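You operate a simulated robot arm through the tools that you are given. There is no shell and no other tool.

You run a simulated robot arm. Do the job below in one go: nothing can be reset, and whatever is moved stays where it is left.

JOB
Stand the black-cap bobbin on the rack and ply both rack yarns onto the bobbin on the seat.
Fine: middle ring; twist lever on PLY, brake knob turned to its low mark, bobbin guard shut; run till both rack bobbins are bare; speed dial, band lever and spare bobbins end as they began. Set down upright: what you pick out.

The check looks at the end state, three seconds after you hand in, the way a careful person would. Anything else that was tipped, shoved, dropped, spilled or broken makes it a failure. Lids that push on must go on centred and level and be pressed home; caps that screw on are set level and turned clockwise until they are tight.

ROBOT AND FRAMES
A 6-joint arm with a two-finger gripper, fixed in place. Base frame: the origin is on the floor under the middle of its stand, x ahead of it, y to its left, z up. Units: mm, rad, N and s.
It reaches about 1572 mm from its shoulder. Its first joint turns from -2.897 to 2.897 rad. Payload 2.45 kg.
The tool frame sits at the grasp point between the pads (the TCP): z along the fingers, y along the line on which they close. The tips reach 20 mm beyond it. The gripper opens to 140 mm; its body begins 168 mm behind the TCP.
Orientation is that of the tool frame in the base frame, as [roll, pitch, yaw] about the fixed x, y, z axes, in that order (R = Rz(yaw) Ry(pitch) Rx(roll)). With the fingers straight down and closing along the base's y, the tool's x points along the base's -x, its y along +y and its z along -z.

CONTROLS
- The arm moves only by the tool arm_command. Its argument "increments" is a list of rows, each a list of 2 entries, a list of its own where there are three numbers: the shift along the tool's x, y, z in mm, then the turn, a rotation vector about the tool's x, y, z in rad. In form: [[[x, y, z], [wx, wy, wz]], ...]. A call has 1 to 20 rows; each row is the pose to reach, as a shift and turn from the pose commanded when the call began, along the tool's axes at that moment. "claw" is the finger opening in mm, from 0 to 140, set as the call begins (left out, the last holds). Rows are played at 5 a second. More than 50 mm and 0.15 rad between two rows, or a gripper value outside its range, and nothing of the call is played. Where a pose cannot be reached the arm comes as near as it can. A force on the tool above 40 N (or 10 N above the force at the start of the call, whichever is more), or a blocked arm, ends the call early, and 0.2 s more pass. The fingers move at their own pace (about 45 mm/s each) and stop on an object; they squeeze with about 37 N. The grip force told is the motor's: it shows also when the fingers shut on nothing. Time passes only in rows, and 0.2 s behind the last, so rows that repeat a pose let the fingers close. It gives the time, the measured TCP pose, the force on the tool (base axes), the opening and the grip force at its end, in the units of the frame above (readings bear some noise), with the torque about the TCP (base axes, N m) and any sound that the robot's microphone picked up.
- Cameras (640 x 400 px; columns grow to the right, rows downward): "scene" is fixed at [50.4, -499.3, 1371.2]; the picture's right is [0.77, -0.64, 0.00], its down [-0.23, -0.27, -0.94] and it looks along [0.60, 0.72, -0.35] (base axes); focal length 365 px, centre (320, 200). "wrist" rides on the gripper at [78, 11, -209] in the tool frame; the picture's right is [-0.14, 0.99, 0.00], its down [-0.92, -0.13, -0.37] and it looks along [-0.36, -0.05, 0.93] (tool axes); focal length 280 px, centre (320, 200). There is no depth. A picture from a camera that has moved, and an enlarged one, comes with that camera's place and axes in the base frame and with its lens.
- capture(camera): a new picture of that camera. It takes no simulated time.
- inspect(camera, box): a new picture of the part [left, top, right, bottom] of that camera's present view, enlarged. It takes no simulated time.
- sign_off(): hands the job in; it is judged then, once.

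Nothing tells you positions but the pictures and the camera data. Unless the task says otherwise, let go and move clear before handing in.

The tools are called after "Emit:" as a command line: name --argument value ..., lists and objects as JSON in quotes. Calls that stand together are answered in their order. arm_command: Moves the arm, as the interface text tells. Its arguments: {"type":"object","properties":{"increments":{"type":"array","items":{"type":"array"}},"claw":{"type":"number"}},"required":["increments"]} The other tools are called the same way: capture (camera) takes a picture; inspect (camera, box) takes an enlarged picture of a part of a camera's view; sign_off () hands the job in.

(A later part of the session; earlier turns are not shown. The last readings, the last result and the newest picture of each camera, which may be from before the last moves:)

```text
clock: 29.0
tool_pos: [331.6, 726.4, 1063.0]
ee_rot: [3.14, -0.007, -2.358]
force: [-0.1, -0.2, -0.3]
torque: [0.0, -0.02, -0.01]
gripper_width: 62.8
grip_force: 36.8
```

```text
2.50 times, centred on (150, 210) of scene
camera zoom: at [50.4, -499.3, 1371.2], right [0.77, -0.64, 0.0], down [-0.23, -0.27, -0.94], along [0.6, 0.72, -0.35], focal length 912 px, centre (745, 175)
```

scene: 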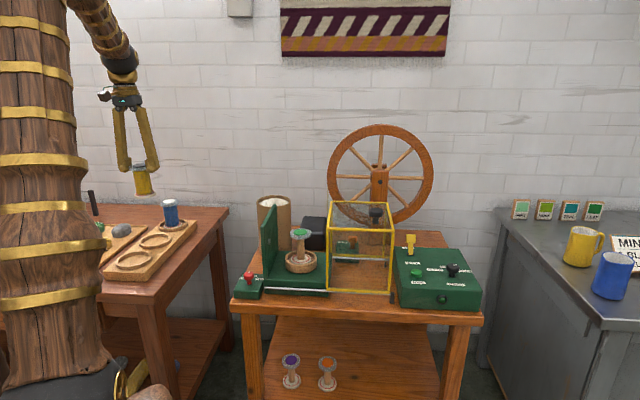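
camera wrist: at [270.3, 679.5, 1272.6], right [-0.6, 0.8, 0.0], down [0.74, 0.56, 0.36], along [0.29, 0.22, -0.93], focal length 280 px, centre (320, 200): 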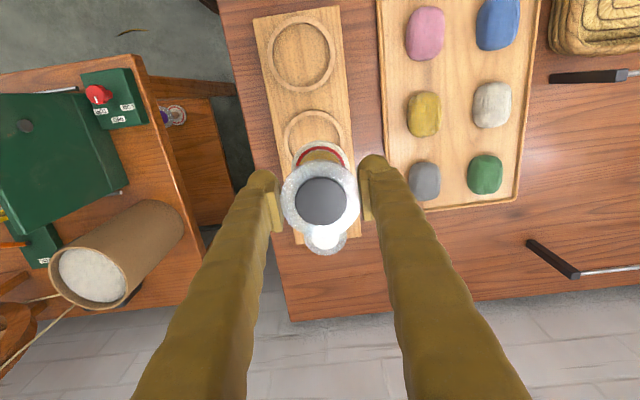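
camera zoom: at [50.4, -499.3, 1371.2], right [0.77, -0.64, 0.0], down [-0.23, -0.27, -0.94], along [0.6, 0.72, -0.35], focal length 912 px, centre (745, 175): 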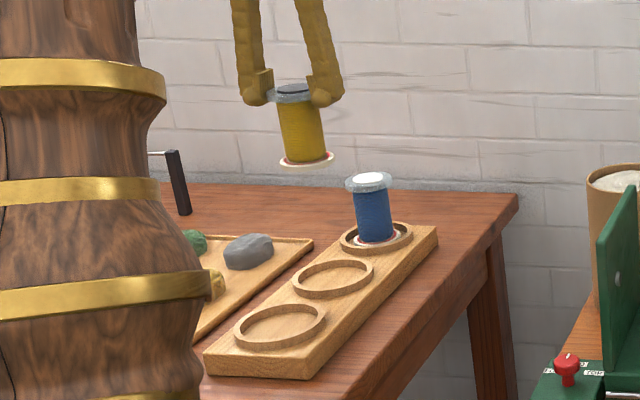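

The middle ring's centre lies about 10 mm off along tool −y and 4 mm along −x. I shift and descend to just above the ring, then look again.

Emit:
arm_command --increments '[[[-2, -5, 10], [0, 0, 0]], [[-4, -10.5, 35], [0, 0, 0]], [[-4, -10.5, 70], [0, 0, 0]], [[-4, -10.5, 105], [0, 0, 0]], [[-4, -10.5, 135], [0, 0, 0]], [[-4, -10.5, 155], [0, 0, 0]], [[-4, -10.5, 160], [0, 0, 0]], [[-4, -10.5, 160], [0, 0, 0]]]'

Emit:
inspect --camera "wrist" --box '[220, 60, 420, 260]'

Emit:
inspect --camera "scene" --box '[80, 130, 220, 290]'

```text
clock: 30.8
tool_pos: [343.0, 723.6, 904.1]
ee_rot: [3.14, -0.008, -2.358]
force: [-0.9, 0.0, -1.1]
torque: [0.0, 0.01, -0.02]
gripper_width: 63.0
grip_force: 36.8
```

```text
2.00 times, centred on (320, 160) of wrist
camera zoom: at [280.7, 675.7, 1113.2], right [-0.6, 0.8, 0.0], down [0.74, 0.56, 0.36], along [0.29, 0.22, -0.93], focal length 561 px, centre (320, 280)
```

zoom: 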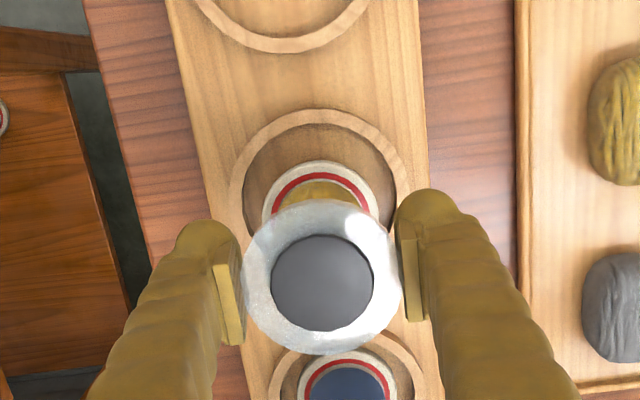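

```text
2.50 times, centred on (150, 210) of scene
camera zoom: at [50.4, -499.3, 1371.2], right [0.77, -0.64, 0.0], down [-0.23, -0.27, -0.94], along [0.6, 0.72, -0.35], focal length 912 px, centre (745, 175)
```

zoom: 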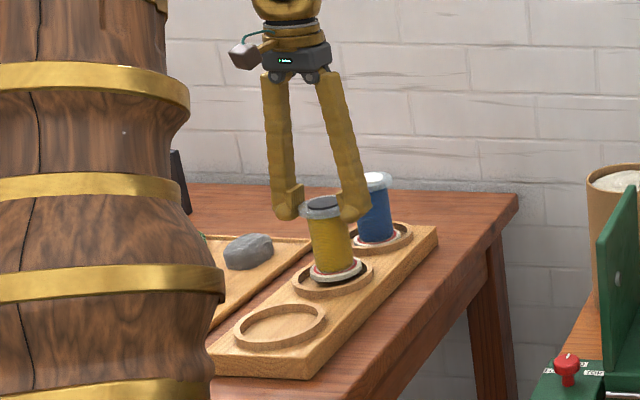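

The bottom flange is centred over the ring's opening within about 2 mm. I descend slowly, watching the force for touchdown.

Emit:
arm_command --increments '[[[0, 0, 5], [0, 0, 0]], [[0, 0, 10], [0, 0, 0]], [[0, 0, 15], [0, 0, 0]], [[0, 0, 19], [0, 0, 0]], [[0, 0, 22], [0, 0, 0]], [[0, 0, 24], [0, 0, 0]], [[0, 0, 24], [0, 0, 0]]]'

Emit:
inspect --camera "scene" --box '[100, 170, 200, 280]'

Emit:
inspect --camera "wrist" --box '[220, 60, 420, 260]'

```text
clock: 31.8
tool_pos: [343.6, 724.3, 887.2]
ee_rot: [3.138, -0.003, -2.358]
force: [-0.4, -2.0, 5.2]
torque: [-0.13, 0.21, 0.07]
gripper_width: 63.9
grip_force: 37.4
stopped in row 5: the force on the tool passed its limit at 40 N (the readings are from after the stop); the commanded pose is now the measured one
```

```text
3.64 times, centred on (150, 225) of scene
camera zoom: at [50.4, -499.3, 1371.2], right [0.77, -0.64, 0.0], down [-0.23, -0.27, -0.94], along [0.6, 0.72, -0.35], focal length 1326 px, centre (938, 109)
```

zoom: 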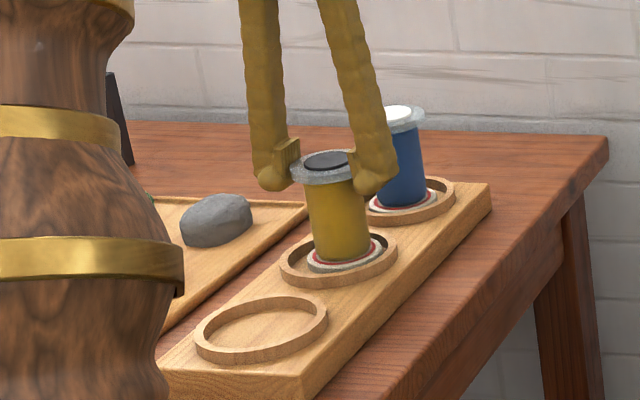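

```text
2.00 times, centred on (320, 160) of wrist
camera zoom: at [280.6, 675.3, 1097.0], right [-0.6, 0.8, 0.0], down [0.74, 0.56, 0.37], along [0.29, 0.22, -0.93], focal length 561 px, centre (320, 280)
```

zoom: 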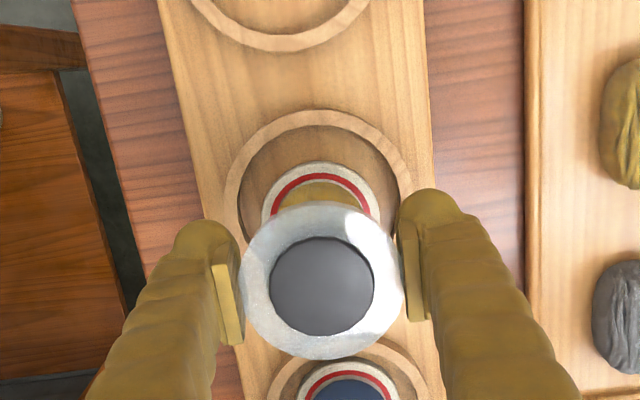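

It touched down at TCP z≈887 with the bobbin upright inside the ring, its top level with the blue one's. I release and rise.

Emit:
arm_command --increments '[[[0, 0, -1], [0, 0, 0]], [[0, 0, -1], [0, 0, 0]], [[0, 0, -1], [0, 0, 0]], [[0, 0, -1], [0, 0, 0]], [[0, 0, -1], [0, 0, 0]]]' --claw 105

Emit:
inspect --camera "scene" --box '[100, 170, 200, 280]'

Emit:
inspect --camera "wrist" --box '[220, 60, 420, 260]'

```text
clock: 33.0
tool_pos: [342.6, 724.5, 889.1]
ee_rot: [3.138, -0.004, -2.358]
force: [-0.6, -0.6, -0.7]
torque: [0.02, 0.0, 0.0]
gripper_width: 104.9
grip_force: 0.0
```

```text
3.64 times, centred on (150, 225) of scene
camera zoom: at [50.4, -499.3, 1371.2], right [0.77, -0.64, 0.0], down [-0.23, -0.27, -0.94], along [0.6, 0.72, -0.35], focal length 1326 px, centre (938, 109)
```

zoom: 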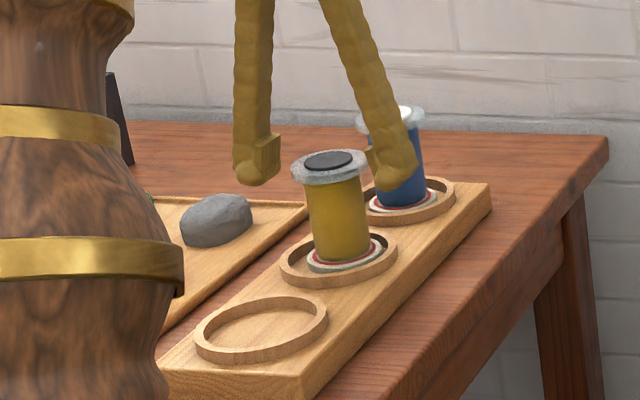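

```text
2.00 times, centred on (320, 160) of wrist
camera zoom: at [280.7, 675.7, 1097.9], right [-0.6, 0.8, 0.0], down [0.74, 0.56, 0.37], along [0.29, 0.22, -0.93], focal length 561 px, centre (320, 280)
```

zoom: 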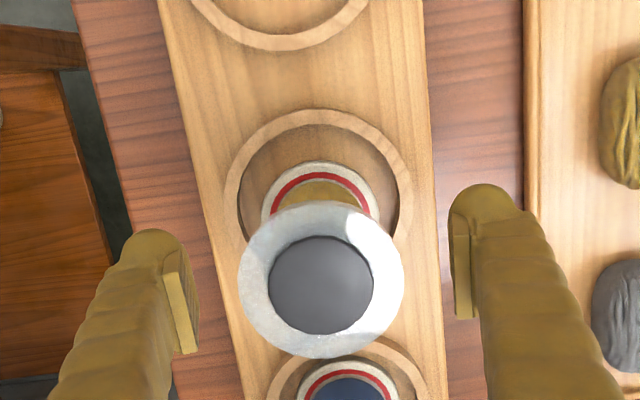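

The black-cap bobbin stands upright in the middle ring. I rise straight up, then go over to the brake knob near (498, 383) with the tool turned so the fingers close along the depth axis, clear of the green wall.

Emit:
arm_command --increments '[[[0, 0, -20], [0, 0, 0]], [[0, 0, -60], [0, 0, 0]], [[0, 0, -105], [0, 0, 0]], [[0, 0, -150], [0, 0, 0]], [[0, 0, -195], [0, 0, 0]], [[0, 0, -200], [0, 0, 0]]]'

Emit:
arm_command --increments '[[[11, -29, 0], [0, 0, 0.131]], [[22, -58, 0], [0, 0, 0.262]], [[33, -88, 0], [0, 0, 0.393]], [[44, -117, 0], [0, 0, 0.524]], [[55, -146, 0], [0, 0, 0.654]], [[66, -175, 0], [0, 0, 0.785]], [[76, -205, 0], [0, 0, 0.916]], [[87, -234, 0], [0, 0, 1.047]], [[98, -263, 0], [0, 0, 1.178]], [[109, -292, 0], [0, 0, 1.309]], [[120, -322, 0], [0, 0, 1.44]], [[131, -351, 0], [0, 0, 1.571]], [[131, -351, 40], [0, 0, 1.571]], [[131, -351, 80], [0, 0, 1.571]], [[131, -351, 80], [0, 0, 1.571]]]' --claw 70

Emit:
capture --camera "wrist"

Emit:
capture --camera "scene"

```text
clock: 34.4
tool_pos: [343.4, 724.3, 1088.8]
ee_rot: [3.139, -0.002, -2.358]
force: [0.3, -0.4, 0.3]
torque: [-0.03, 0.02, 0.05]
gripper_width: 105.1
grip_force: 0.1
```

```text
clock: 37.6
tool_pos: [498.1, 381.0, 1007.5]
ee_rot: [-3.14, -0.003, 2.355]
force: [-0.4, 0.1, 0.1]
torque: [0.0, -0.02, -0.04]
gripper_width: 70.4
grip_force: 0.0
```

```text
taken
camera wrist: at [451.8, 443.0, 1217.0], right [0.8, 0.6, 0.0], down [0.56, -0.74, 0.37], along [0.22, -0.29, -0.93], focal length 280 px, centre (320, 200)
```

wrist: 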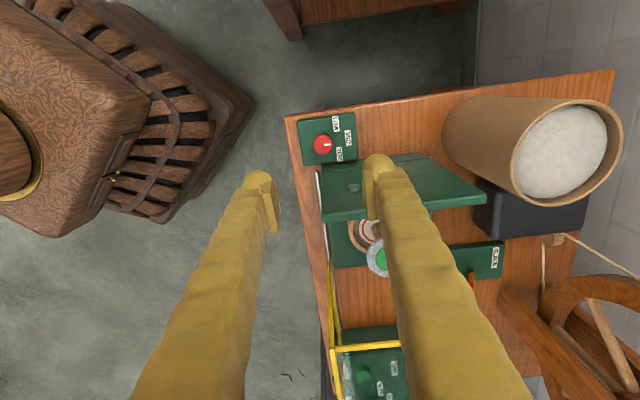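

```text
taken
```

scene: 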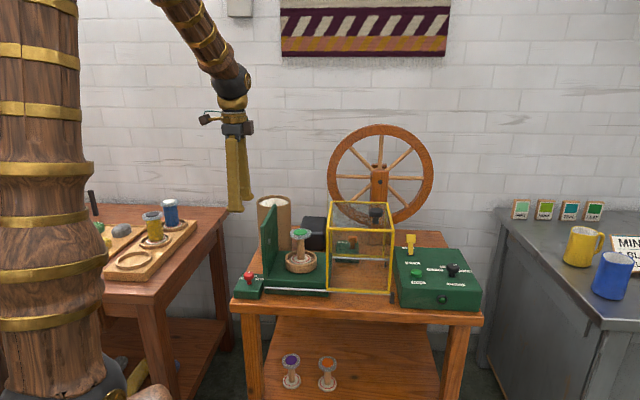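

Emit:
inspect --camera "wrist" --box '[270, 90, 400, 210]'

Emit:
inspect --camera "wrist" --box '[300, 120, 500, 300]'

Emit:
inspect --camera "scene" --box '[90, 170, 210, 290]'

```text
3.33 times, centred on (335, 150) of wrist
camera zoom: at [451.8, 443.0, 1217.0], right [0.8, 0.6, 0.0], down [0.56, -0.74, 0.37], along [0.22, -0.29, -0.93], focal length 935 px, centre (270, 367)
```

zoom: 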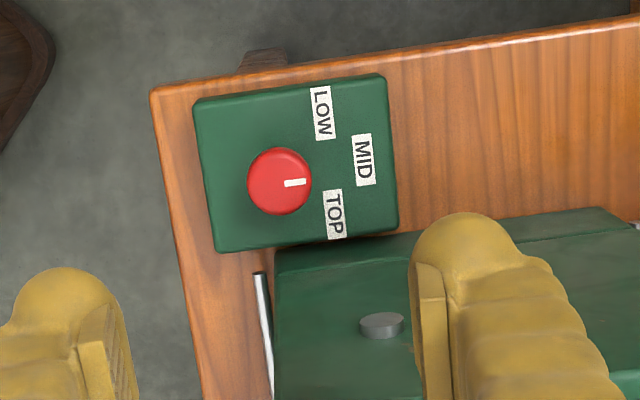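

```text
2.22 times, centred on (400, 210) of wrist
camera zoom: at [451.8, 443.0, 1217.0], right [0.8, 0.6, 0.0], down [0.56, -0.74, 0.37], along [0.22, -0.29, -0.93], focal length 623 px, centre (142, 178)
```

zoom: 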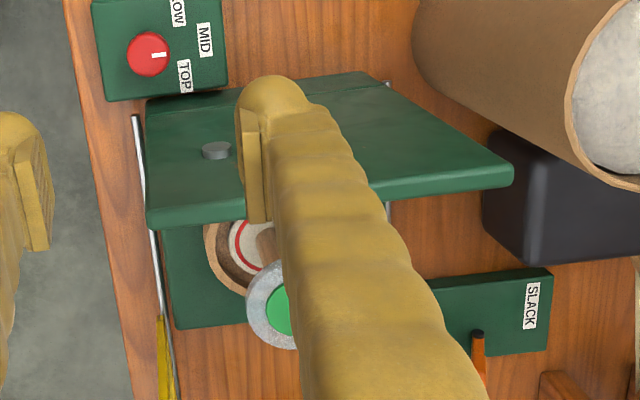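

```text
3.33 times, centred on (150, 230) of scene
camera zoom: at [50.4, -499.3, 1371.2], right [0.77, -0.64, 0.0], down [-0.23, -0.27, -0.94], along [0.6, 0.72, -0.35], focal length 1216 px, centre (887, 100)
```

zoom: 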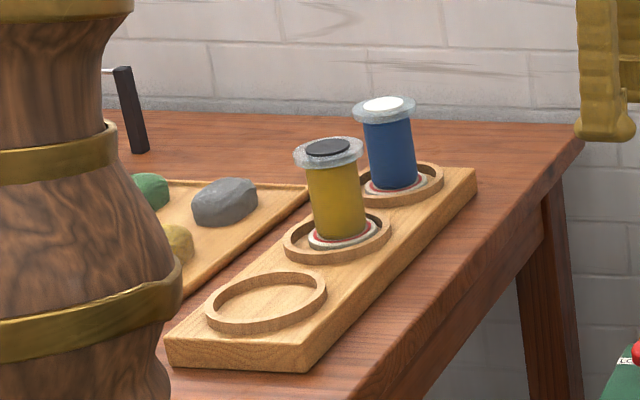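

The brake pointer lines up with MID; LOW is roughly 45–67° counter-clockwise. I pre-turn the tool 22° clockwise, centre on the knob and descend partway.

Emit:
arm_command --increments '[[[-0.5, 1.5, 30], [0, 0, 0.13]], [[-1, 3, 65], [0, 0, 0.26]], [[-2, 5, 100], [0, 0, 0.384]], [[-2, 5, 130], [0, 0, 0.384]], [[-2, 5, 150], [0, 0, 0.384]], [[-2, 5, 150], [0, 0, 0.384]]]'

Emit:
capture --camera "wrist"

Emit:
inspect --camera "scene" --box '[190, 140, 330, 310]'

```text
clock: 39.0
tool_pos: [502.0, 384.0, 855.8]
ee_rot: [-3.138, -0.001, 1.969]
force: [0.4, 0.3, 0.5]
torque: [-0.01, -0.02, -0.01]
gripper_width: 70.0
grip_force: 0.0
```

```text
taken
camera wrist: at [483.3, 459.6, 1066.3], right [0.97, 0.26, 0.0], down [0.24, -0.9, 0.37], along [0.09, -0.36, -0.93], focal length 280 px, centre (320, 200)
```

wrist: 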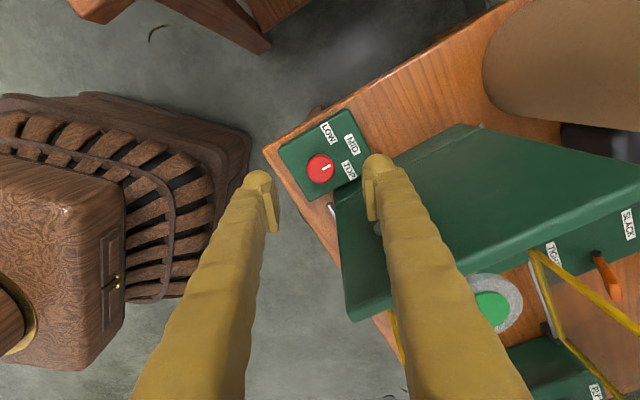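

```text
2.35 times, centred on (260, 225) of scene
camera zoom: at [50.4, -499.3, 1371.2], right [0.77, -0.64, 0.0], down [-0.23, -0.27, -0.94], along [0.6, 0.72, -0.35], focal length 858 px, centre (461, 141)
```

zoom: 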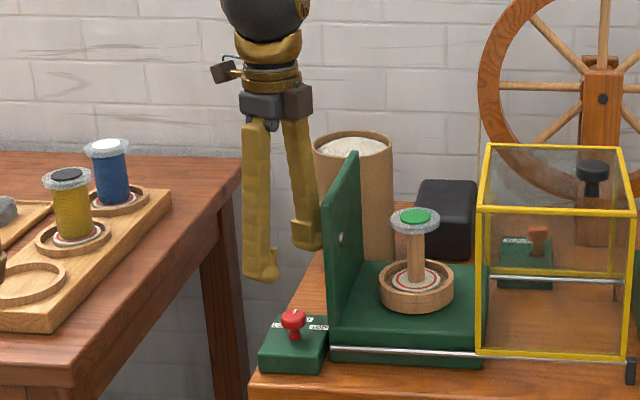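

The knob head is centred (offset under 2 mm), with its top near z=770. I descend to grip height, keeping the palm above the wall top.

Emit:
arm_command --increments '[[[-1, 0, 25], [0, 0, 0]], [[-1, 0, 50], [0, 0, 0]], [[-1, 0, 68], [0, 0, 0]], [[-1, 0, 78], [0, 0, 0]], [[-1, 0, 78], [0, 0, 0]]]'

Emit:
capture --camera "wrist"

Emit:
inspect --camera "scene" --box '[210, 160, 330, 310]'

```text
clock: 40.2
tool_pos: [504.1, 382.1, 778.1]
ee_rot: [-3.139, -0.002, 1.971]
force: [0.5, 1.1, -0.4]
torque: [-0.03, 0.0, 0.0]
gripper_width: 69.9
grip_force: 0.1
```

```text
taken
camera wrist: at [484.1, 458.5, 988.3], right [0.97, 0.26, 0.0], down [0.24, -0.9, 0.37], along [0.09, -0.36, -0.93], focal length 280 px, centre (320, 200)
```

wrist: 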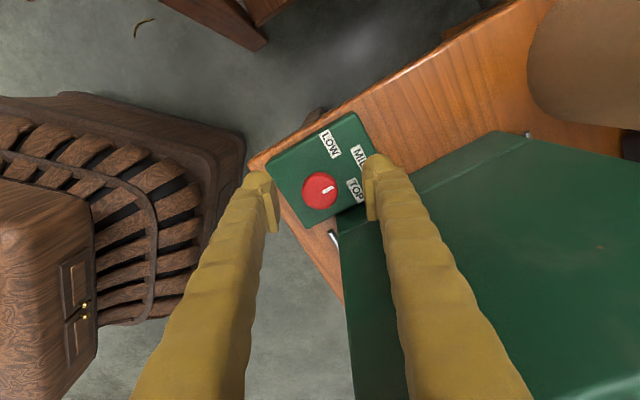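

```text
2.67 times, centred on (270, 235) of scene
camera zoom: at [50.4, -499.3, 1371.2], right [0.77, -0.64, 0.0], down [-0.23, -0.27, -0.94], along [0.6, 0.72, -0.35], focal length 973 px, centre (453, 107)
```

zoom: 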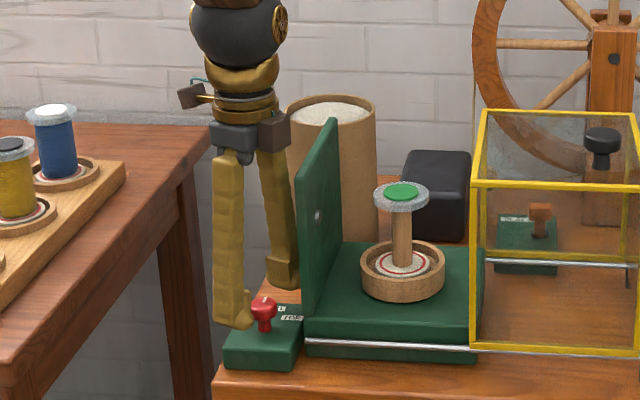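

The knob head top is about 12 mm below the grasp point; I lower 7 mm more and close on it.

Emit:
arm_command --increments '[[[0, 0, 4], [0, 0, 0]], [[0, 0, 7], [0, 0, 0]], [[0, 0, 7], [0, 0, 0]]]'

Emit:
arm_command --increments '[[[0, 0, 0], [0, 0, 0]], [[0, 0, 0], [0, 0, 0]], [[0, 0, 0], [0, 0, 0]], [[0, 0, 0], [0, 0, 0]], [[0, 0, 0], [0, 0, 0]]]' --claw 20

Emit:
inspect --camera "wrist" --box '[240, 100, 400, 260]'

Emit:
inspect --camera "scene" --box '[220, 180, 320, 310]'

```text
clock: 41.0
tool_pos: [501.5, 385.3, 772.1]
ee_rot: [-3.138, -0.001, 1.97]
force: [0.1, -0.5, 0.0]
torque: [-0.03, -0.02, 0.0]
gripper_width: 69.6
grip_force: 0.0
```

```text
clock: 42.2
tool_pos: [503.1, 383.7, 771.5]
ee_rot: [-3.137, -0.002, 1.971]
force: [-4.9, -1.6, -2.0]
torque: [-0.08, 0.05, -0.03]
gripper_width: 28.0
grip_force: 44.5
```

```text
2.50 times, centred on (320, 180) of wrist
camera zoom: at [483.3, 459.3, 981.5], right [0.97, 0.26, 0.0], down [0.24, -0.9, 0.37], along [0.09, -0.36, -0.93], focal length 701 px, centre (320, 250)
```

zoom: 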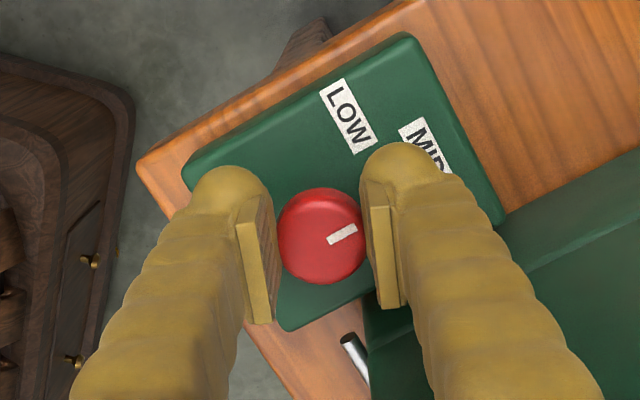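

```text
3.08 times, centred on (270, 245) of scene
camera zoom: at [50.4, -499.3, 1371.2], right [0.77, -0.64, 0.0], down [-0.23, -0.27, -0.94], along [0.6, 0.72, -0.35], focal length 1122 px, centre (474, 62)
```

zoom: 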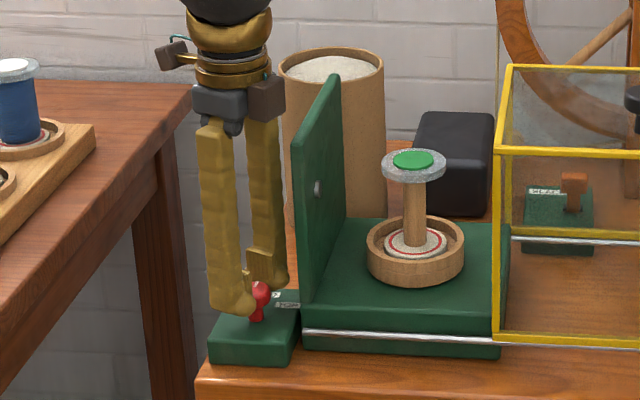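

The knob is gripped (28 mm). I turn it counter-clockwise in steps, first about 0.9 rad, then check.

Emit:
arm_command --increments '[[[0, 0, 0], [0, 0, -0.1]], [[0, 0, 0], [0, 0, -0.2]], [[0, 0, 0], [0, 0, -0.3]], [[0, 0, 0], [0, 0, -0.4]], [[0, 0, 0], [0, 0, -0.5]], [[0, 0, 0], [0, 0, -0.6]], [[0, 0, 0], [0, 0, -0.7]], [[0, 0, 0], [0, 0, -0.8]], [[0, 0, 0], [0, 0, -0.9]], [[0, 0, 0], [0, 0, -0.9]]]'

Emit:
inspect --camera "wrist" --box '[240, 100, 400, 260]'

Emit:
inspect --camera "scene" --box '[220, 180, 320, 310]'

```text
clock: 43.1
tool_pos: [500.0, 383.1, 772.6]
ee_rot: [-3.138, -0.003, 2.266]
force: [-0.7, -4.7, 13.7]
torque: [-0.25, -0.01, -0.01]
gripper_width: 28.1
grip_force: 45.2
stopped in row 4: the force on the tool passed its limit at 42 N (the readings are from after the stop); the commanded pose is now the measured one
```

```text
2.50 times, centred on (320, 180) of wrist
camera zoom: at [461.1, 449.7, 981.6], right [0.85, 0.53, -0.01], down [0.49, -0.79, 0.37], along [0.19, -0.31, -0.93], focal length 701 px, centre (320, 250)
```

zoom: 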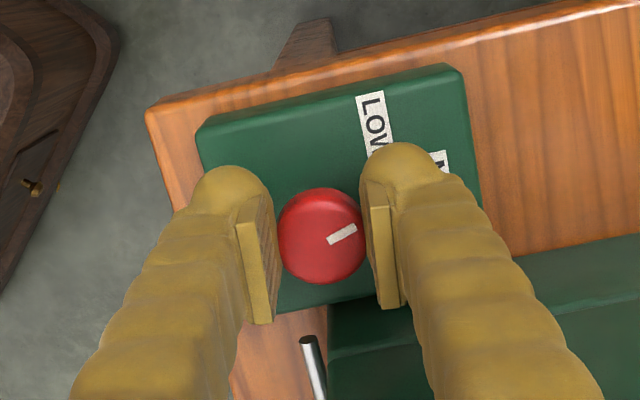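

```text
3.08 times, centred on (270, 245) of scene
camera zoom: at [50.4, -499.3, 1371.2], right [0.77, -0.64, 0.0], down [-0.23, -0.27, -0.94], along [0.6, 0.72, -0.35], focal length 1122 px, centre (474, 62)
```

zoom: 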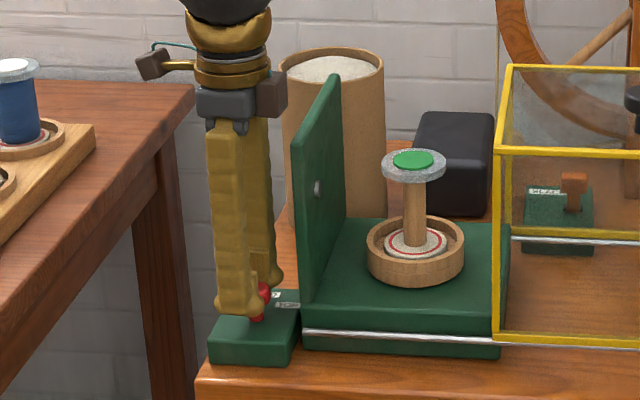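

The knob turned with the grip by about 0.3 rad, then the force limit stopped it. I let the stress out by opening a little and re-gripping, and read the forces.

Emit:
arm_command --increments '[[[0, 0, 0], [0, 0, 0]], [[0, 0, 0], [0, 0, 0]], [[0, 0, 0], [0, 0, 0]]]' --claw 45

Emit:
inspect --camera "wrist" --box '[240, 100, 400, 260]'

```text
clock: 43.9
tool_pos: [501.0, 383.5, 771.7]
ee_rot: [-3.137, -0.003, 2.264]
force: [0.7, 0.1, -0.7]
torque: [-0.03, 0.02, 0.0]
gripper_width: 44.7
grip_force: 0.0
```

```text
2.50 times, centred on (320, 180) of wrist
camera zoom: at [461.2, 449.8, 981.3], right [0.85, 0.53, -0.01], down [0.49, -0.79, 0.37], along [0.19, -0.31, -0.93], focal length 701 px, centre (320, 250)
```

zoom: 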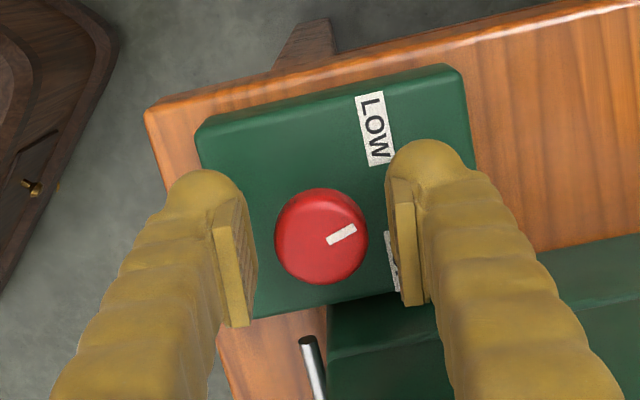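

The stress vanished on opening and the pointer stayed turned. I close again and continue turning more slowly.

Emit:
arm_command --increments '[[[0, 0, 0], [0, 0, 0]], [[0, 0, 0], [0, 0, 0]], [[0, 0, 0], [0, 0, 0]], [[0, 0, 0], [0, 0, 0]]]' --claw 22

Emit:
arm_command --increments '[[[0, 0, 0], [0, 0, -0.04]], [[0, 0, 0], [0, 0, -0.08]], [[0, 0, 0], [0, 0, -0.12]], [[0, 0, 0], [0, 0, -0.16]], [[0, 0, 0], [0, 0, -0.2]], [[0, 0, 0], [0, 0, -0.2]]]'

Emit:
inspect --camera "wrist" --box '[240, 100, 400, 260]'

```text
clock: 44.9
tool_pos: [501.7, 383.5, 772.3]
ee_rot: [-3.137, -0.004, 2.264]
force: [-3.0, -3.7, -1.1]
torque: [-0.02, 0.05, 0.0]
gripper_width: 28.4
grip_force: 45.1
```

```text
clock: 46.3
tool_pos: [500.2, 382.2, 771.9]
ee_rot: [-3.136, -0.005, 2.467]
force: [-27.7, -25.0, 7.4]
torque: [-0.31, 0.36, -0.16]
gripper_width: 28.6
grip_force: 45.1
```

```text
2.50 times, centred on (320, 180) of wrist
camera zoom: at [448.3, 439.6, 981.4], right [0.73, 0.69, -0.01], down [0.64, -0.67, 0.37], along [0.25, -0.27, -0.93], focal length 701 px, centre (320, 250)
```

zoom: 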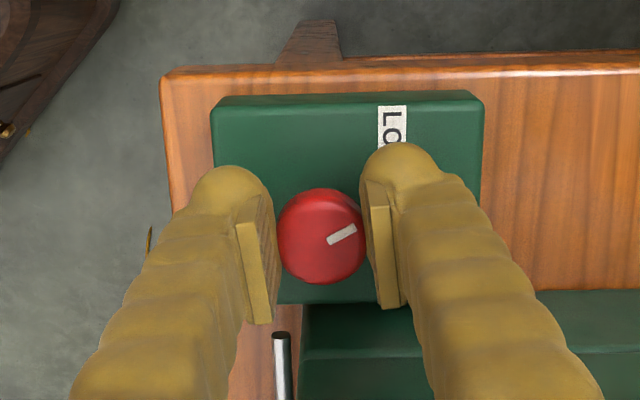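

The side force says the knob's axis is about 5 mm off along tool −x. I open, shift the tool 4.5 mm that way, regrip, and go on turning.

Emit:
arm_command --increments '[[[0, 0, 0], [0, 0, 0]], [[0, 0, 0], [0, 0, 0]], [[-4.5, -0.5, 0], [0, 0, 0]], [[-4.5, -0.5, 0], [0, 0, 0]]]' --claw 45

Emit:
inspect --camera "wrist" --box '[240, 100, 400, 260]'

Emit:
arm_command --increments '[[[0, 0, 0], [0, 0, 0]], [[0, 0, 0], [0, 0, 0]], [[0, 0, 0], [0, 0, 0]], [[0, 0, 0], [0, 0, 0]]]' --claw 22

Emit:
arm_command --increments '[[[0, 0, 0], [0, 0, -0.04]], [[0, 0, 0], [0, 0, -0.08]], [[0, 0, 0], [0, 0, -0.12]], [[0, 0, 0], [0, 0, -0.16]], [[0, 0, 0], [0, 0, -0.16]]]'

Emit:
inspect --camera "wrist" --box '[240, 100, 400, 260]'

```text
clock: 47.3
tool_pos: [505.3, 380.5, 771.5]
ee_rot: [-3.137, -0.004, 2.465]
force: [-1.3, -0.3, -0.4]
torque: [0.0, 0.0, 0.0]
gripper_width: 44.8
grip_force: 0.0
```

```text
2.50 times, centred on (320, 180) of wrist
camera zoom: at [452.3, 437.3, 981.0], right [0.73, 0.69, -0.01], down [0.64, -0.68, 0.37], along [0.25, -0.27, -0.93], focal length 701 px, centre (320, 250)
```

zoom: 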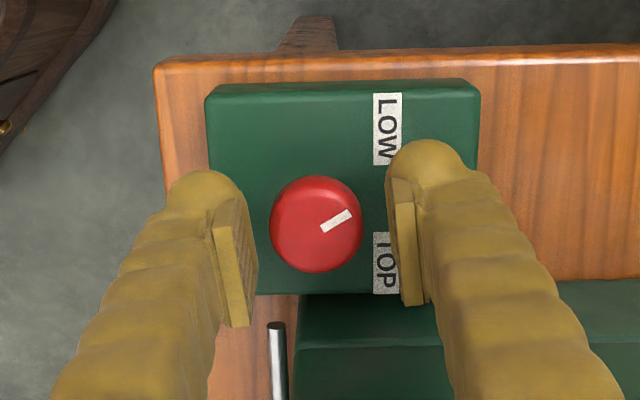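

```text
clock: 48.3
tool_pos: [503.9, 380.3, 770.2]
ee_rot: [-3.136, -0.005, 2.466]
force: [-10.7, -19.1, 2.1]
torque: [-0.27, 0.14, 0.02]
gripper_width: 28.4
grip_force: 44.8
```

```text
clock: 49.5
tool_pos: [504.2, 379.7, 771.5]
ee_rot: [-3.135, -0.004, 2.627]
force: [1.1, -3.4, 6.0]
torque: [-0.1, -0.03, -0.01]
gripper_width: 28.8
grip_force: 45.1
stopped in row 5: the force on the tool passed its limit at 41 N (the readings are from after the stop); the commanded pose is now the measured one
```

```text
2.50 times, centred on (320, 180) of wrist
camera zoom: at [443.1, 427.4, 980.8], right [0.61, 0.79, -0.01], down [0.74, -0.56, 0.36], along [0.29, -0.23, -0.93], focal length 701 px, centre (320, 250)
```

zoom: 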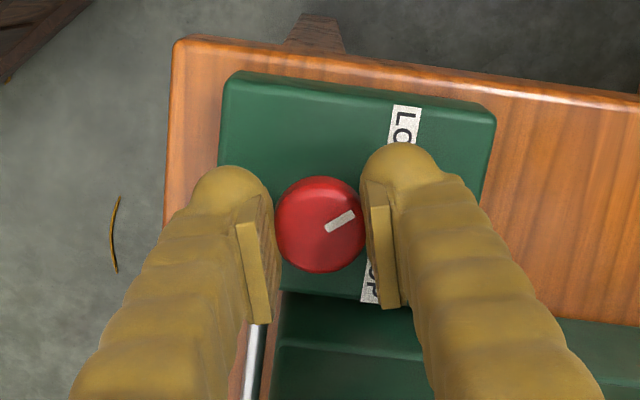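

The knob has turned further. I open the fingers and look at where the pointer stands.

Emit:
arm_command --increments '[[[0, 0, 0], [0, 0, 0]], [[0, 0, 0], [0, 0, 0]], [[0, 0, 0], [0, 0, 0]], [[0, 0, -25], [0, 0, 0]], [[0, 0, -50], [0, 0, 0]], [[0, 0, -50], [0, 0, 0]]]' --claw 70

Emit:
inspect --camera "wrist" --box '[240, 80, 400, 240]'

Emit:
inspect --camera "scene" --box '[225, 250, 285, 310]'

```text
clock: 50.9
tool_pos: [504.4, 381.1, 819.9]
ee_rot: [-3.137, -0.007, 2.626]
force: [-0.4, 0.1, 0.1]
torque: [0.03, -0.02, 0.0]
gripper_width: 70.0
grip_force: 0.2
```

```text
2.50 times, centred on (320, 160) of wrist
camera zoom: at [443.0, 428.6, 1030.4], right [0.61, 0.79, -0.01], down [0.74, -0.56, 0.36], along [0.29, -0.23, -0.93], focal length 701 px, centre (320, 300)
```

zoom: 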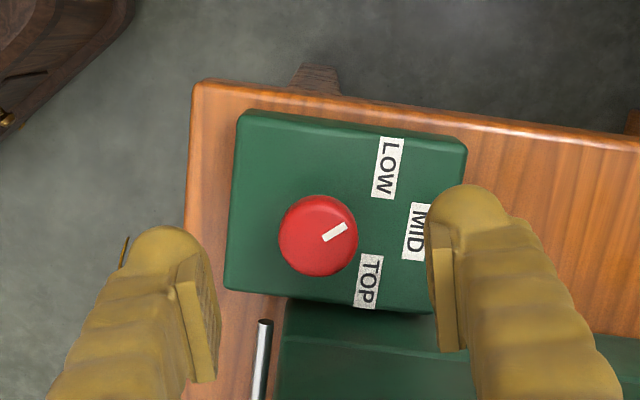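

```text
6.67 times, centred on (255, 280) of scene
camera zoom: at [50.4, -499.3, 1371.2], right [0.77, -0.64, 0.0], down [-0.23, -0.27, -0.94], along [0.6, 0.72, -0.35], focal length 2432 px, centre (753, -333)
```

zoom: 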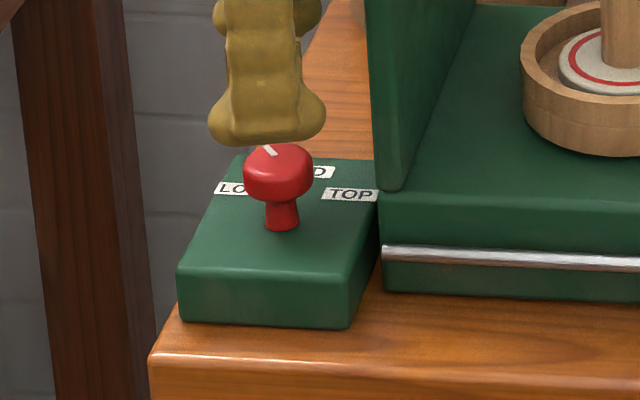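

The pointer stands at about 42° of the way, close to LOW's direction but probably a bit short. I go back down centred 1.5 mm over, regrip and read the force.

Emit:
arm_command --increments '[[[0, -1.5, 25], [0, 0, 0]], [[0, -1.5, 50], [0, 0, 0]], [[0, -1.5, 50], [0, 0, 0]]]'

Emit:
arm_command --increments '[[[0, 0, 0], [0, 0, 0]], [[0, 0, 0], [0, 0, 0]], [[0, 0, 0], [0, 0, 0]], [[0, 0, 0], [0, 0, 0]], [[0, 0, 0], [0, 0, 0]]]' --claw 22

Emit:
inspect --camera "wrist" --box '[240, 100, 400, 260]'

```text
clock: 51.7
tool_pos: [501.4, 377.7, 771.3]
ee_rot: [-3.137, -0.005, 2.627]
force: [0.7, -0.3, -0.6]
torque: [0.0, 0.0, 0.04]
gripper_width: 70.2
grip_force: 0.0
```

```text
clock: 52.9
tool_pos: [502.1, 379.4, 772.2]
ee_rot: [-3.138, -0.007, 2.626]
force: [9.0, 13.6, 5.5]
torque: [0.25, -0.08, 0.01]
gripper_width: 32.6
grip_force: 7.1
```

```text
2.50 times, centred on (320, 180) of wrist
camera zoom: at [441.2, 425.8, 981.8], right [0.61, 0.79, 0.0], down [0.74, -0.56, 0.36], along [0.29, -0.23, -0.93], focal length 701 px, centre (320, 250)
```

zoom: 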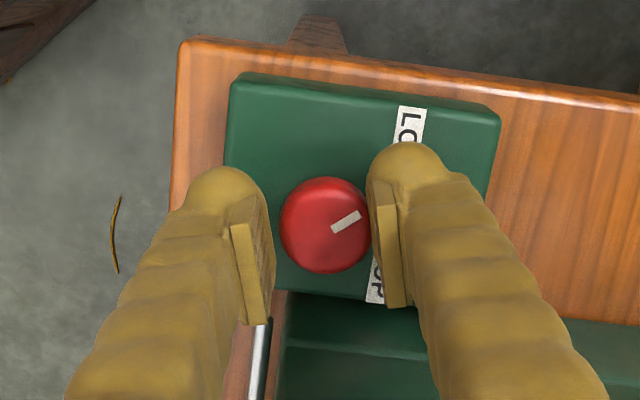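

Now only one pad presses (knob lies to the +y side); I nudge the tool +1.2 mm along y to balance the grip.

Emit:
arm_command --increments '[[[0, 0.6, 0], [0, 0, 0]], [[0, 1.2, 0], [0, 0, 0]], [[0, 1.2, 0], [0, 0, 0]], [[0, 1.2, 0], [0, 0, 0]]]'

Emit:
inspect --camera "wrist" --box '[240, 100, 400, 260]'

```text
clock: 53.9
tool_pos: [503.3, 379.9, 772.1]
ee_rot: [-3.137, -0.004, 2.626]
force: [5.3, 11.6, 4.5]
torque: [0.2, -0.12, -0.01]
gripper_width: 30.5
grip_force: 6.3
```

```text
2.50 times, centred on (320, 180) of wrist
camera zoom: at [442.5, 426.8, 981.2], right [0.61, 0.79, -0.01], down [0.74, -0.56, 0.36], along [0.29, -0.23, -0.93], focal length 701 px, centre (320, 250)
```

zoom: 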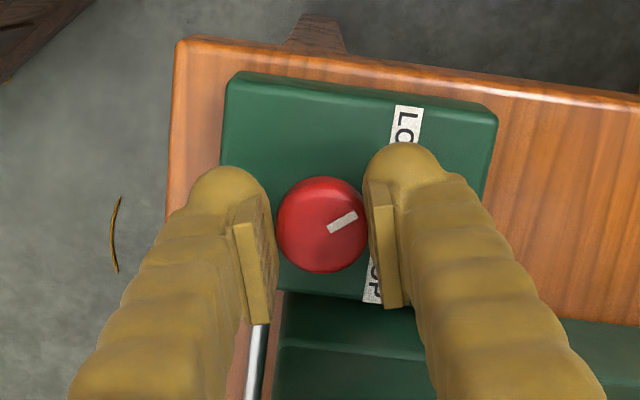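

Emit:
arm_command --increments '[[[0, 0.6, 0], [0, 0, 0]], [[0, 1.2, 0], [0, 0, 0]], [[0, 1.2, 0], [0, 0, 0]], [[0, 1.2, 0], [0, 0, 0]]]'

Emit:
inspect --camera "wrist" --box '[240, 100, 400, 260]'

```text
clock: 54.9
tool_pos: [504.5, 380.7, 770.8]
ee_rot: [-3.134, -0.004, 2.628]
force: [9.7, -18.1, 6.9]
torque: [-0.25, -0.17, 0.02]
gripper_width: 28.5
grip_force: 44.6
```

```text
2.50 times, centred on (320, 180) of wrist
camera zoom: at [443.0, 427.6, 980.5], right [0.61, 0.79, -0.01], down [0.74, -0.56, 0.36], along [0.29, -0.23, -0.93], focal length 701 px, centre (320, 250)
```

zoom: 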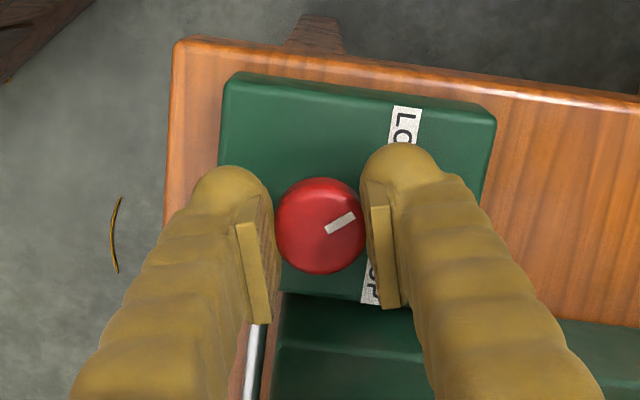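

The grip is firm now. I continue turning counter-clockwise in small steps.

Emit:
arm_command --increments '[[[0, -0.4, 0], [0, 0, -0.04]], [[0, -0.4, 0], [0, 0, -0.08]], [[0, -0.4, 0], [0, 0, -0.12]], [[0, -0.4, 0], [0, 0, -0.16]], [[0, -0.4, 0], [0, 0, -0.2]], [[0, -0.4, 0], [0, 0, -0.2]]]'

Emit:
inspect --camera "wrist" --box '[240, 100, 400, 260]'

```text
clock: 56.3
tool_pos: [504.5, 380.2, 770.6]
ee_rot: [-3.136, -0.008, 2.828]
force: [-8.9, -22.8, 1.1]
torque: [-0.24, 0.17, -0.03]
gripper_width: 28.6
grip_force: 45.1
```

```text
2.50 times, centred on (320, 180) of wrist
camera zoom: at [434.7, 414.2, 980.7], right [0.44, 0.9, -0.01], down [0.84, -0.41, 0.36], along [0.32, -0.16, -0.93], focal length 701 px, centre (320, 250)
```

zoom: 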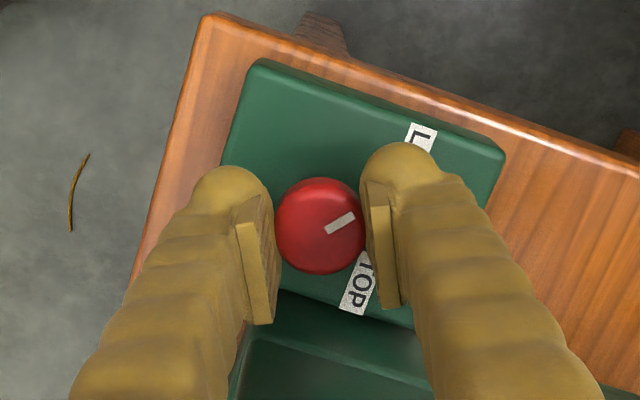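

No stop felt yet; the pointer is roughly 50–57° round. I continue 0.1 rad more, watching the torque for an end stop.

Emit:
arm_command --increments '[[[0, -0.5, 0], [0, 0, -0.03]], [[0, -0.5, 0], [0, 0, -0.06]], [[0, -0.5, 0], [0, 0, -0.1]], [[0, -0.5, 0], [0, 0, -0.1]]]'

Emit:
inspect --camera "wrist" --box '[240, 100, 400, 260]'

```text
clock: 57.3
tool_pos: [504.3, 380.9, 771.0]
ee_rot: [-3.138, -0.008, 2.925]
force: [-24.6, -1.6, -0.8]
torque: [0.03, 0.31, -0.01]
gripper_width: 28.5
grip_force: 45.0
```

```text
2.50 times, centred on (320, 180) of wrist
camera zoom: at [431.4, 406.6, 980.8], right [0.35, 0.94, 0.0], down [0.88, -0.32, 0.36], along [0.34, -0.13, -0.93], focal length 701 px, centre (320, 250)
```

zoom: 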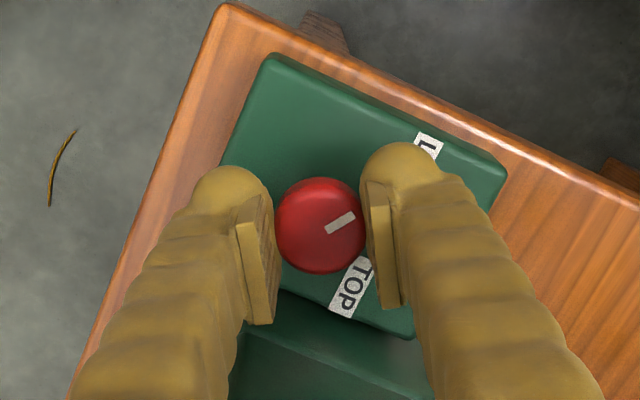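

No end stop so far. I open, rise and inspect the pointer against the labels from a clearer view.

Emit:
arm_command --increments '[[[0, 0, 0], [0, 0, 0]], [[0, 0, 0], [0, 0, 0]], [[0, 0, -20], [0, 0, 0]], [[0, 0, -60], [0, 0, 0]], [[0, 0, -100], [0, 0, 0]], [[0, 0, -140], [0, 0, 0]], [[0, 0, -150], [0, 0, 0]]]' --claw 60

Emit:
inspect --camera "wrist" --box '[270, 100, 370, 200]'

Emit:
inspect --camera "scene" --box '[235, 260, 275, 300]'

Emit:
inspect --camera "scene" --box '[430, 245, 480, 285]'

```text
clock: 58.9
tool_pos: [505.2, 379.4, 920.9]
ee_rot: [-3.139, -0.006, 2.927]
force: [-0.6, 0.0, 0.4]
torque: [0.01, 0.0, 0.0]
gripper_width: 60.2
grip_force: 0.0
```

```text
4.00 times, centred on (320, 150) of wrist
camera zoom: at [433.0, 407.2, 1130.3], right [0.35, 0.94, -0.01], down [0.88, -0.32, 0.36], along [0.34, -0.13, -0.93], focal length 1122 px, centre (320, 400)
```

zoom: 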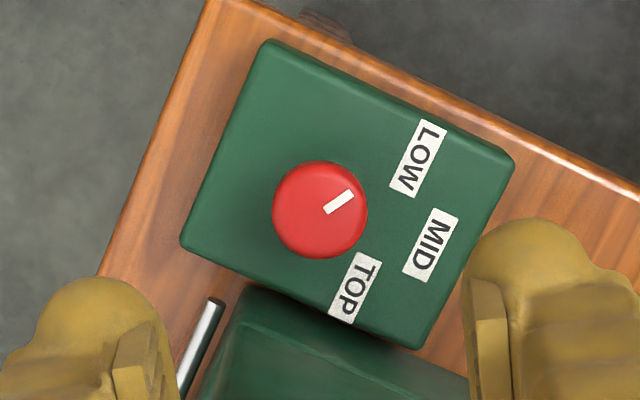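

```text
10.00 times, centred on (255, 280) of scene
camera zoom: at [50.4, -499.3, 1371.2], right [0.77, -0.64, 0.0], down [-0.23, -0.27, -0.94], along [0.6, 0.72, -0.35], focal length 3647 px, centre (970, -600)
```

zoom: 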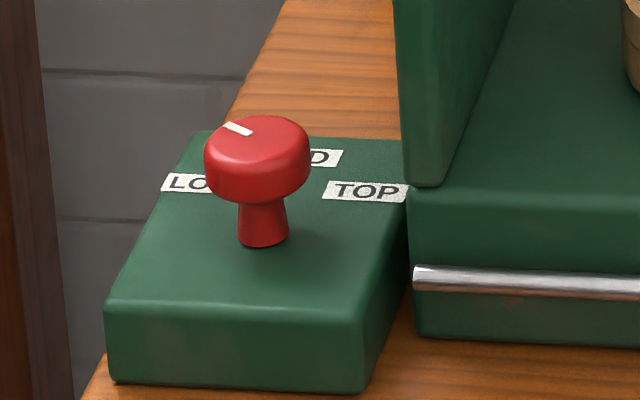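

```text
10.00 times, centred on (455, 265) of scene
camera zoom: at [50.4, -499.3, 1371.2], right [0.77, -0.64, 0.0], down [-0.23, -0.27, -0.94], along [0.6, 0.72, -0.35], focal length 3647 px, centre (-1030, -450)
```

zoom: 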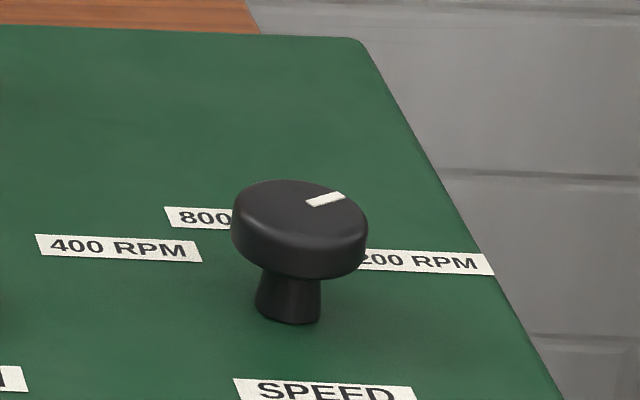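

I zoom more tightly on the pointer to measure its angle against the labels, and the same on the speed dial as a reference.

Emit:
inspect --camera "wrist" --box '[300, 135, 340, 165]'

Emit:
inspect --camera "scene" --box '[252, 270, 268, 282]'

Emit:
inspect --camera "scene" --box '[444, 260, 464, 274]'

```text
13.33 times, centred on (320, 150) of wrist
camera zoom: at [433.0, 407.2, 1130.3], right [0.35, 0.94, -0.01], down [0.88, -0.32, 0.36], along [0.34, -0.13, -0.93], focal length 3738 px, centre (320, 867)
```

zoom: 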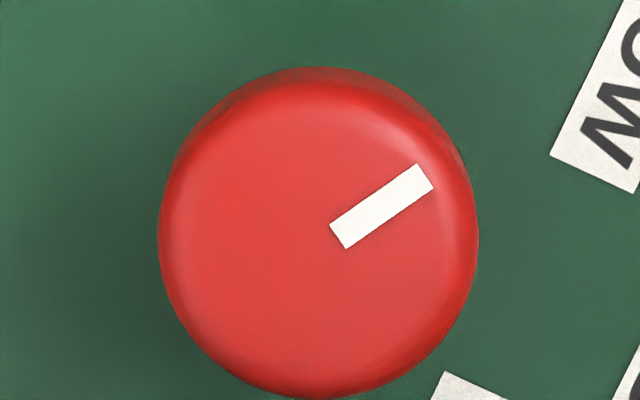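

```text
16.00 times, centred on (260, 276) of scene
camera zoom: at [50.4, -499.3, 1371.2], right [0.77, -0.64, 0.0], down [-0.23, -0.27, -0.94], along [0.6, 0.72, -0.35], focal length 5836 px, centre (1280, -1016)
```

zoom: 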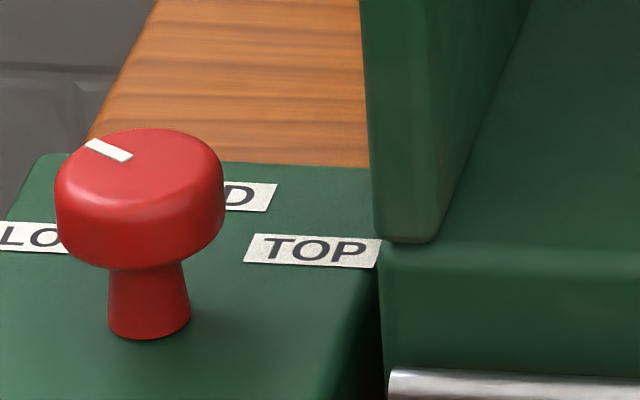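

```text
16.00 times, centred on (454, 267) of scene
camera zoom: at [50.4, -499.3, 1371.2], right [0.77, -0.64, 0.0], down [-0.23, -0.27, -0.94], along [0.6, 0.72, -0.35], focal length 5836 px, centre (-1824, -872)
```

zoom: 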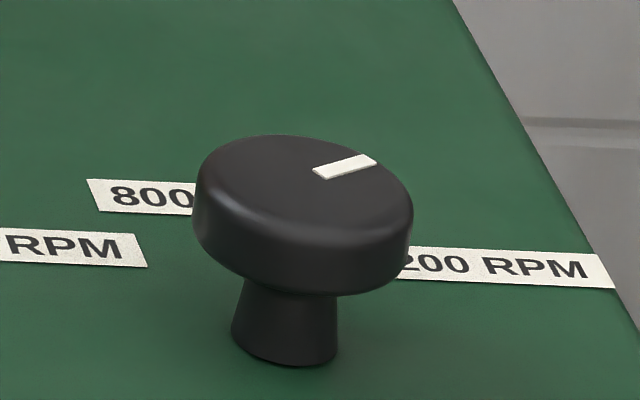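

The brake pointer measures about 59° round from MID, the same as the speed dial's 61° for its end mark, so it's on LOW. Next I go above the guard's black knob near (792, 141).

Emit:
arm_command --increments '[[[0, 0, -45], [0, 0, 0]], [[0, 0, -90], [0, 0, 0]], [[0, 0, -130], [0, 0, 0]], [[-37, -19, -150], [0, 0, -0.11]], [[-74, -38, -150], [0, 0, -0.22]], [[-110, -57, -150], [0, 0, -0.33]], [[-147, -76, -150], [0, 0, -0.44]], [[-184, -95, -150], [0, 0, -0.55]], [[-221, -114, -150], [0, 0, -0.66]], [[-257, -133, -150], [0, 0, -0.77]], [[-294, -152, -150], [0, 0, -0.88]], [[-331, -171, -150], [0, 0, -1.0]], [[-331, -171, -150], [0, 0, -1.0]]]' --claw 70

Emit:
capture --camera "wrist"

Emit:
capture --camera "scene"

```text
clock: 61.7
tool_pos: [793.5, 141.4, 1071.3]
ee_rot: [3.137, -0.007, -2.354]
force: [-0.7, -0.6, 1.0]
torque: [0.01, -0.01, 0.02]
gripper_width: 70.0
grip_force: 0.1
```

```text
taken
camera wrist: at [732.6, 93.5, 1281.1], right [-0.6, 0.8, 0.0], down [0.74, 0.56, 0.36], along [0.29, 0.22, -0.93], focal length 280 px, centre (320, 200)
```

wrist: 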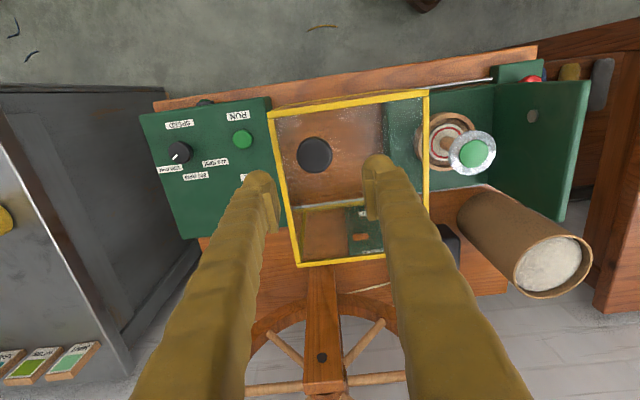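

```text
taken
```

scene: 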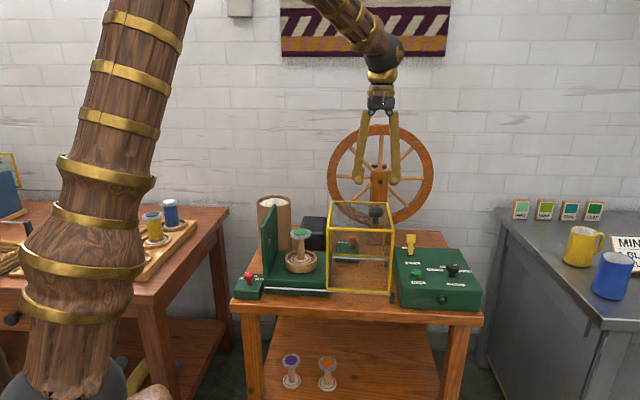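

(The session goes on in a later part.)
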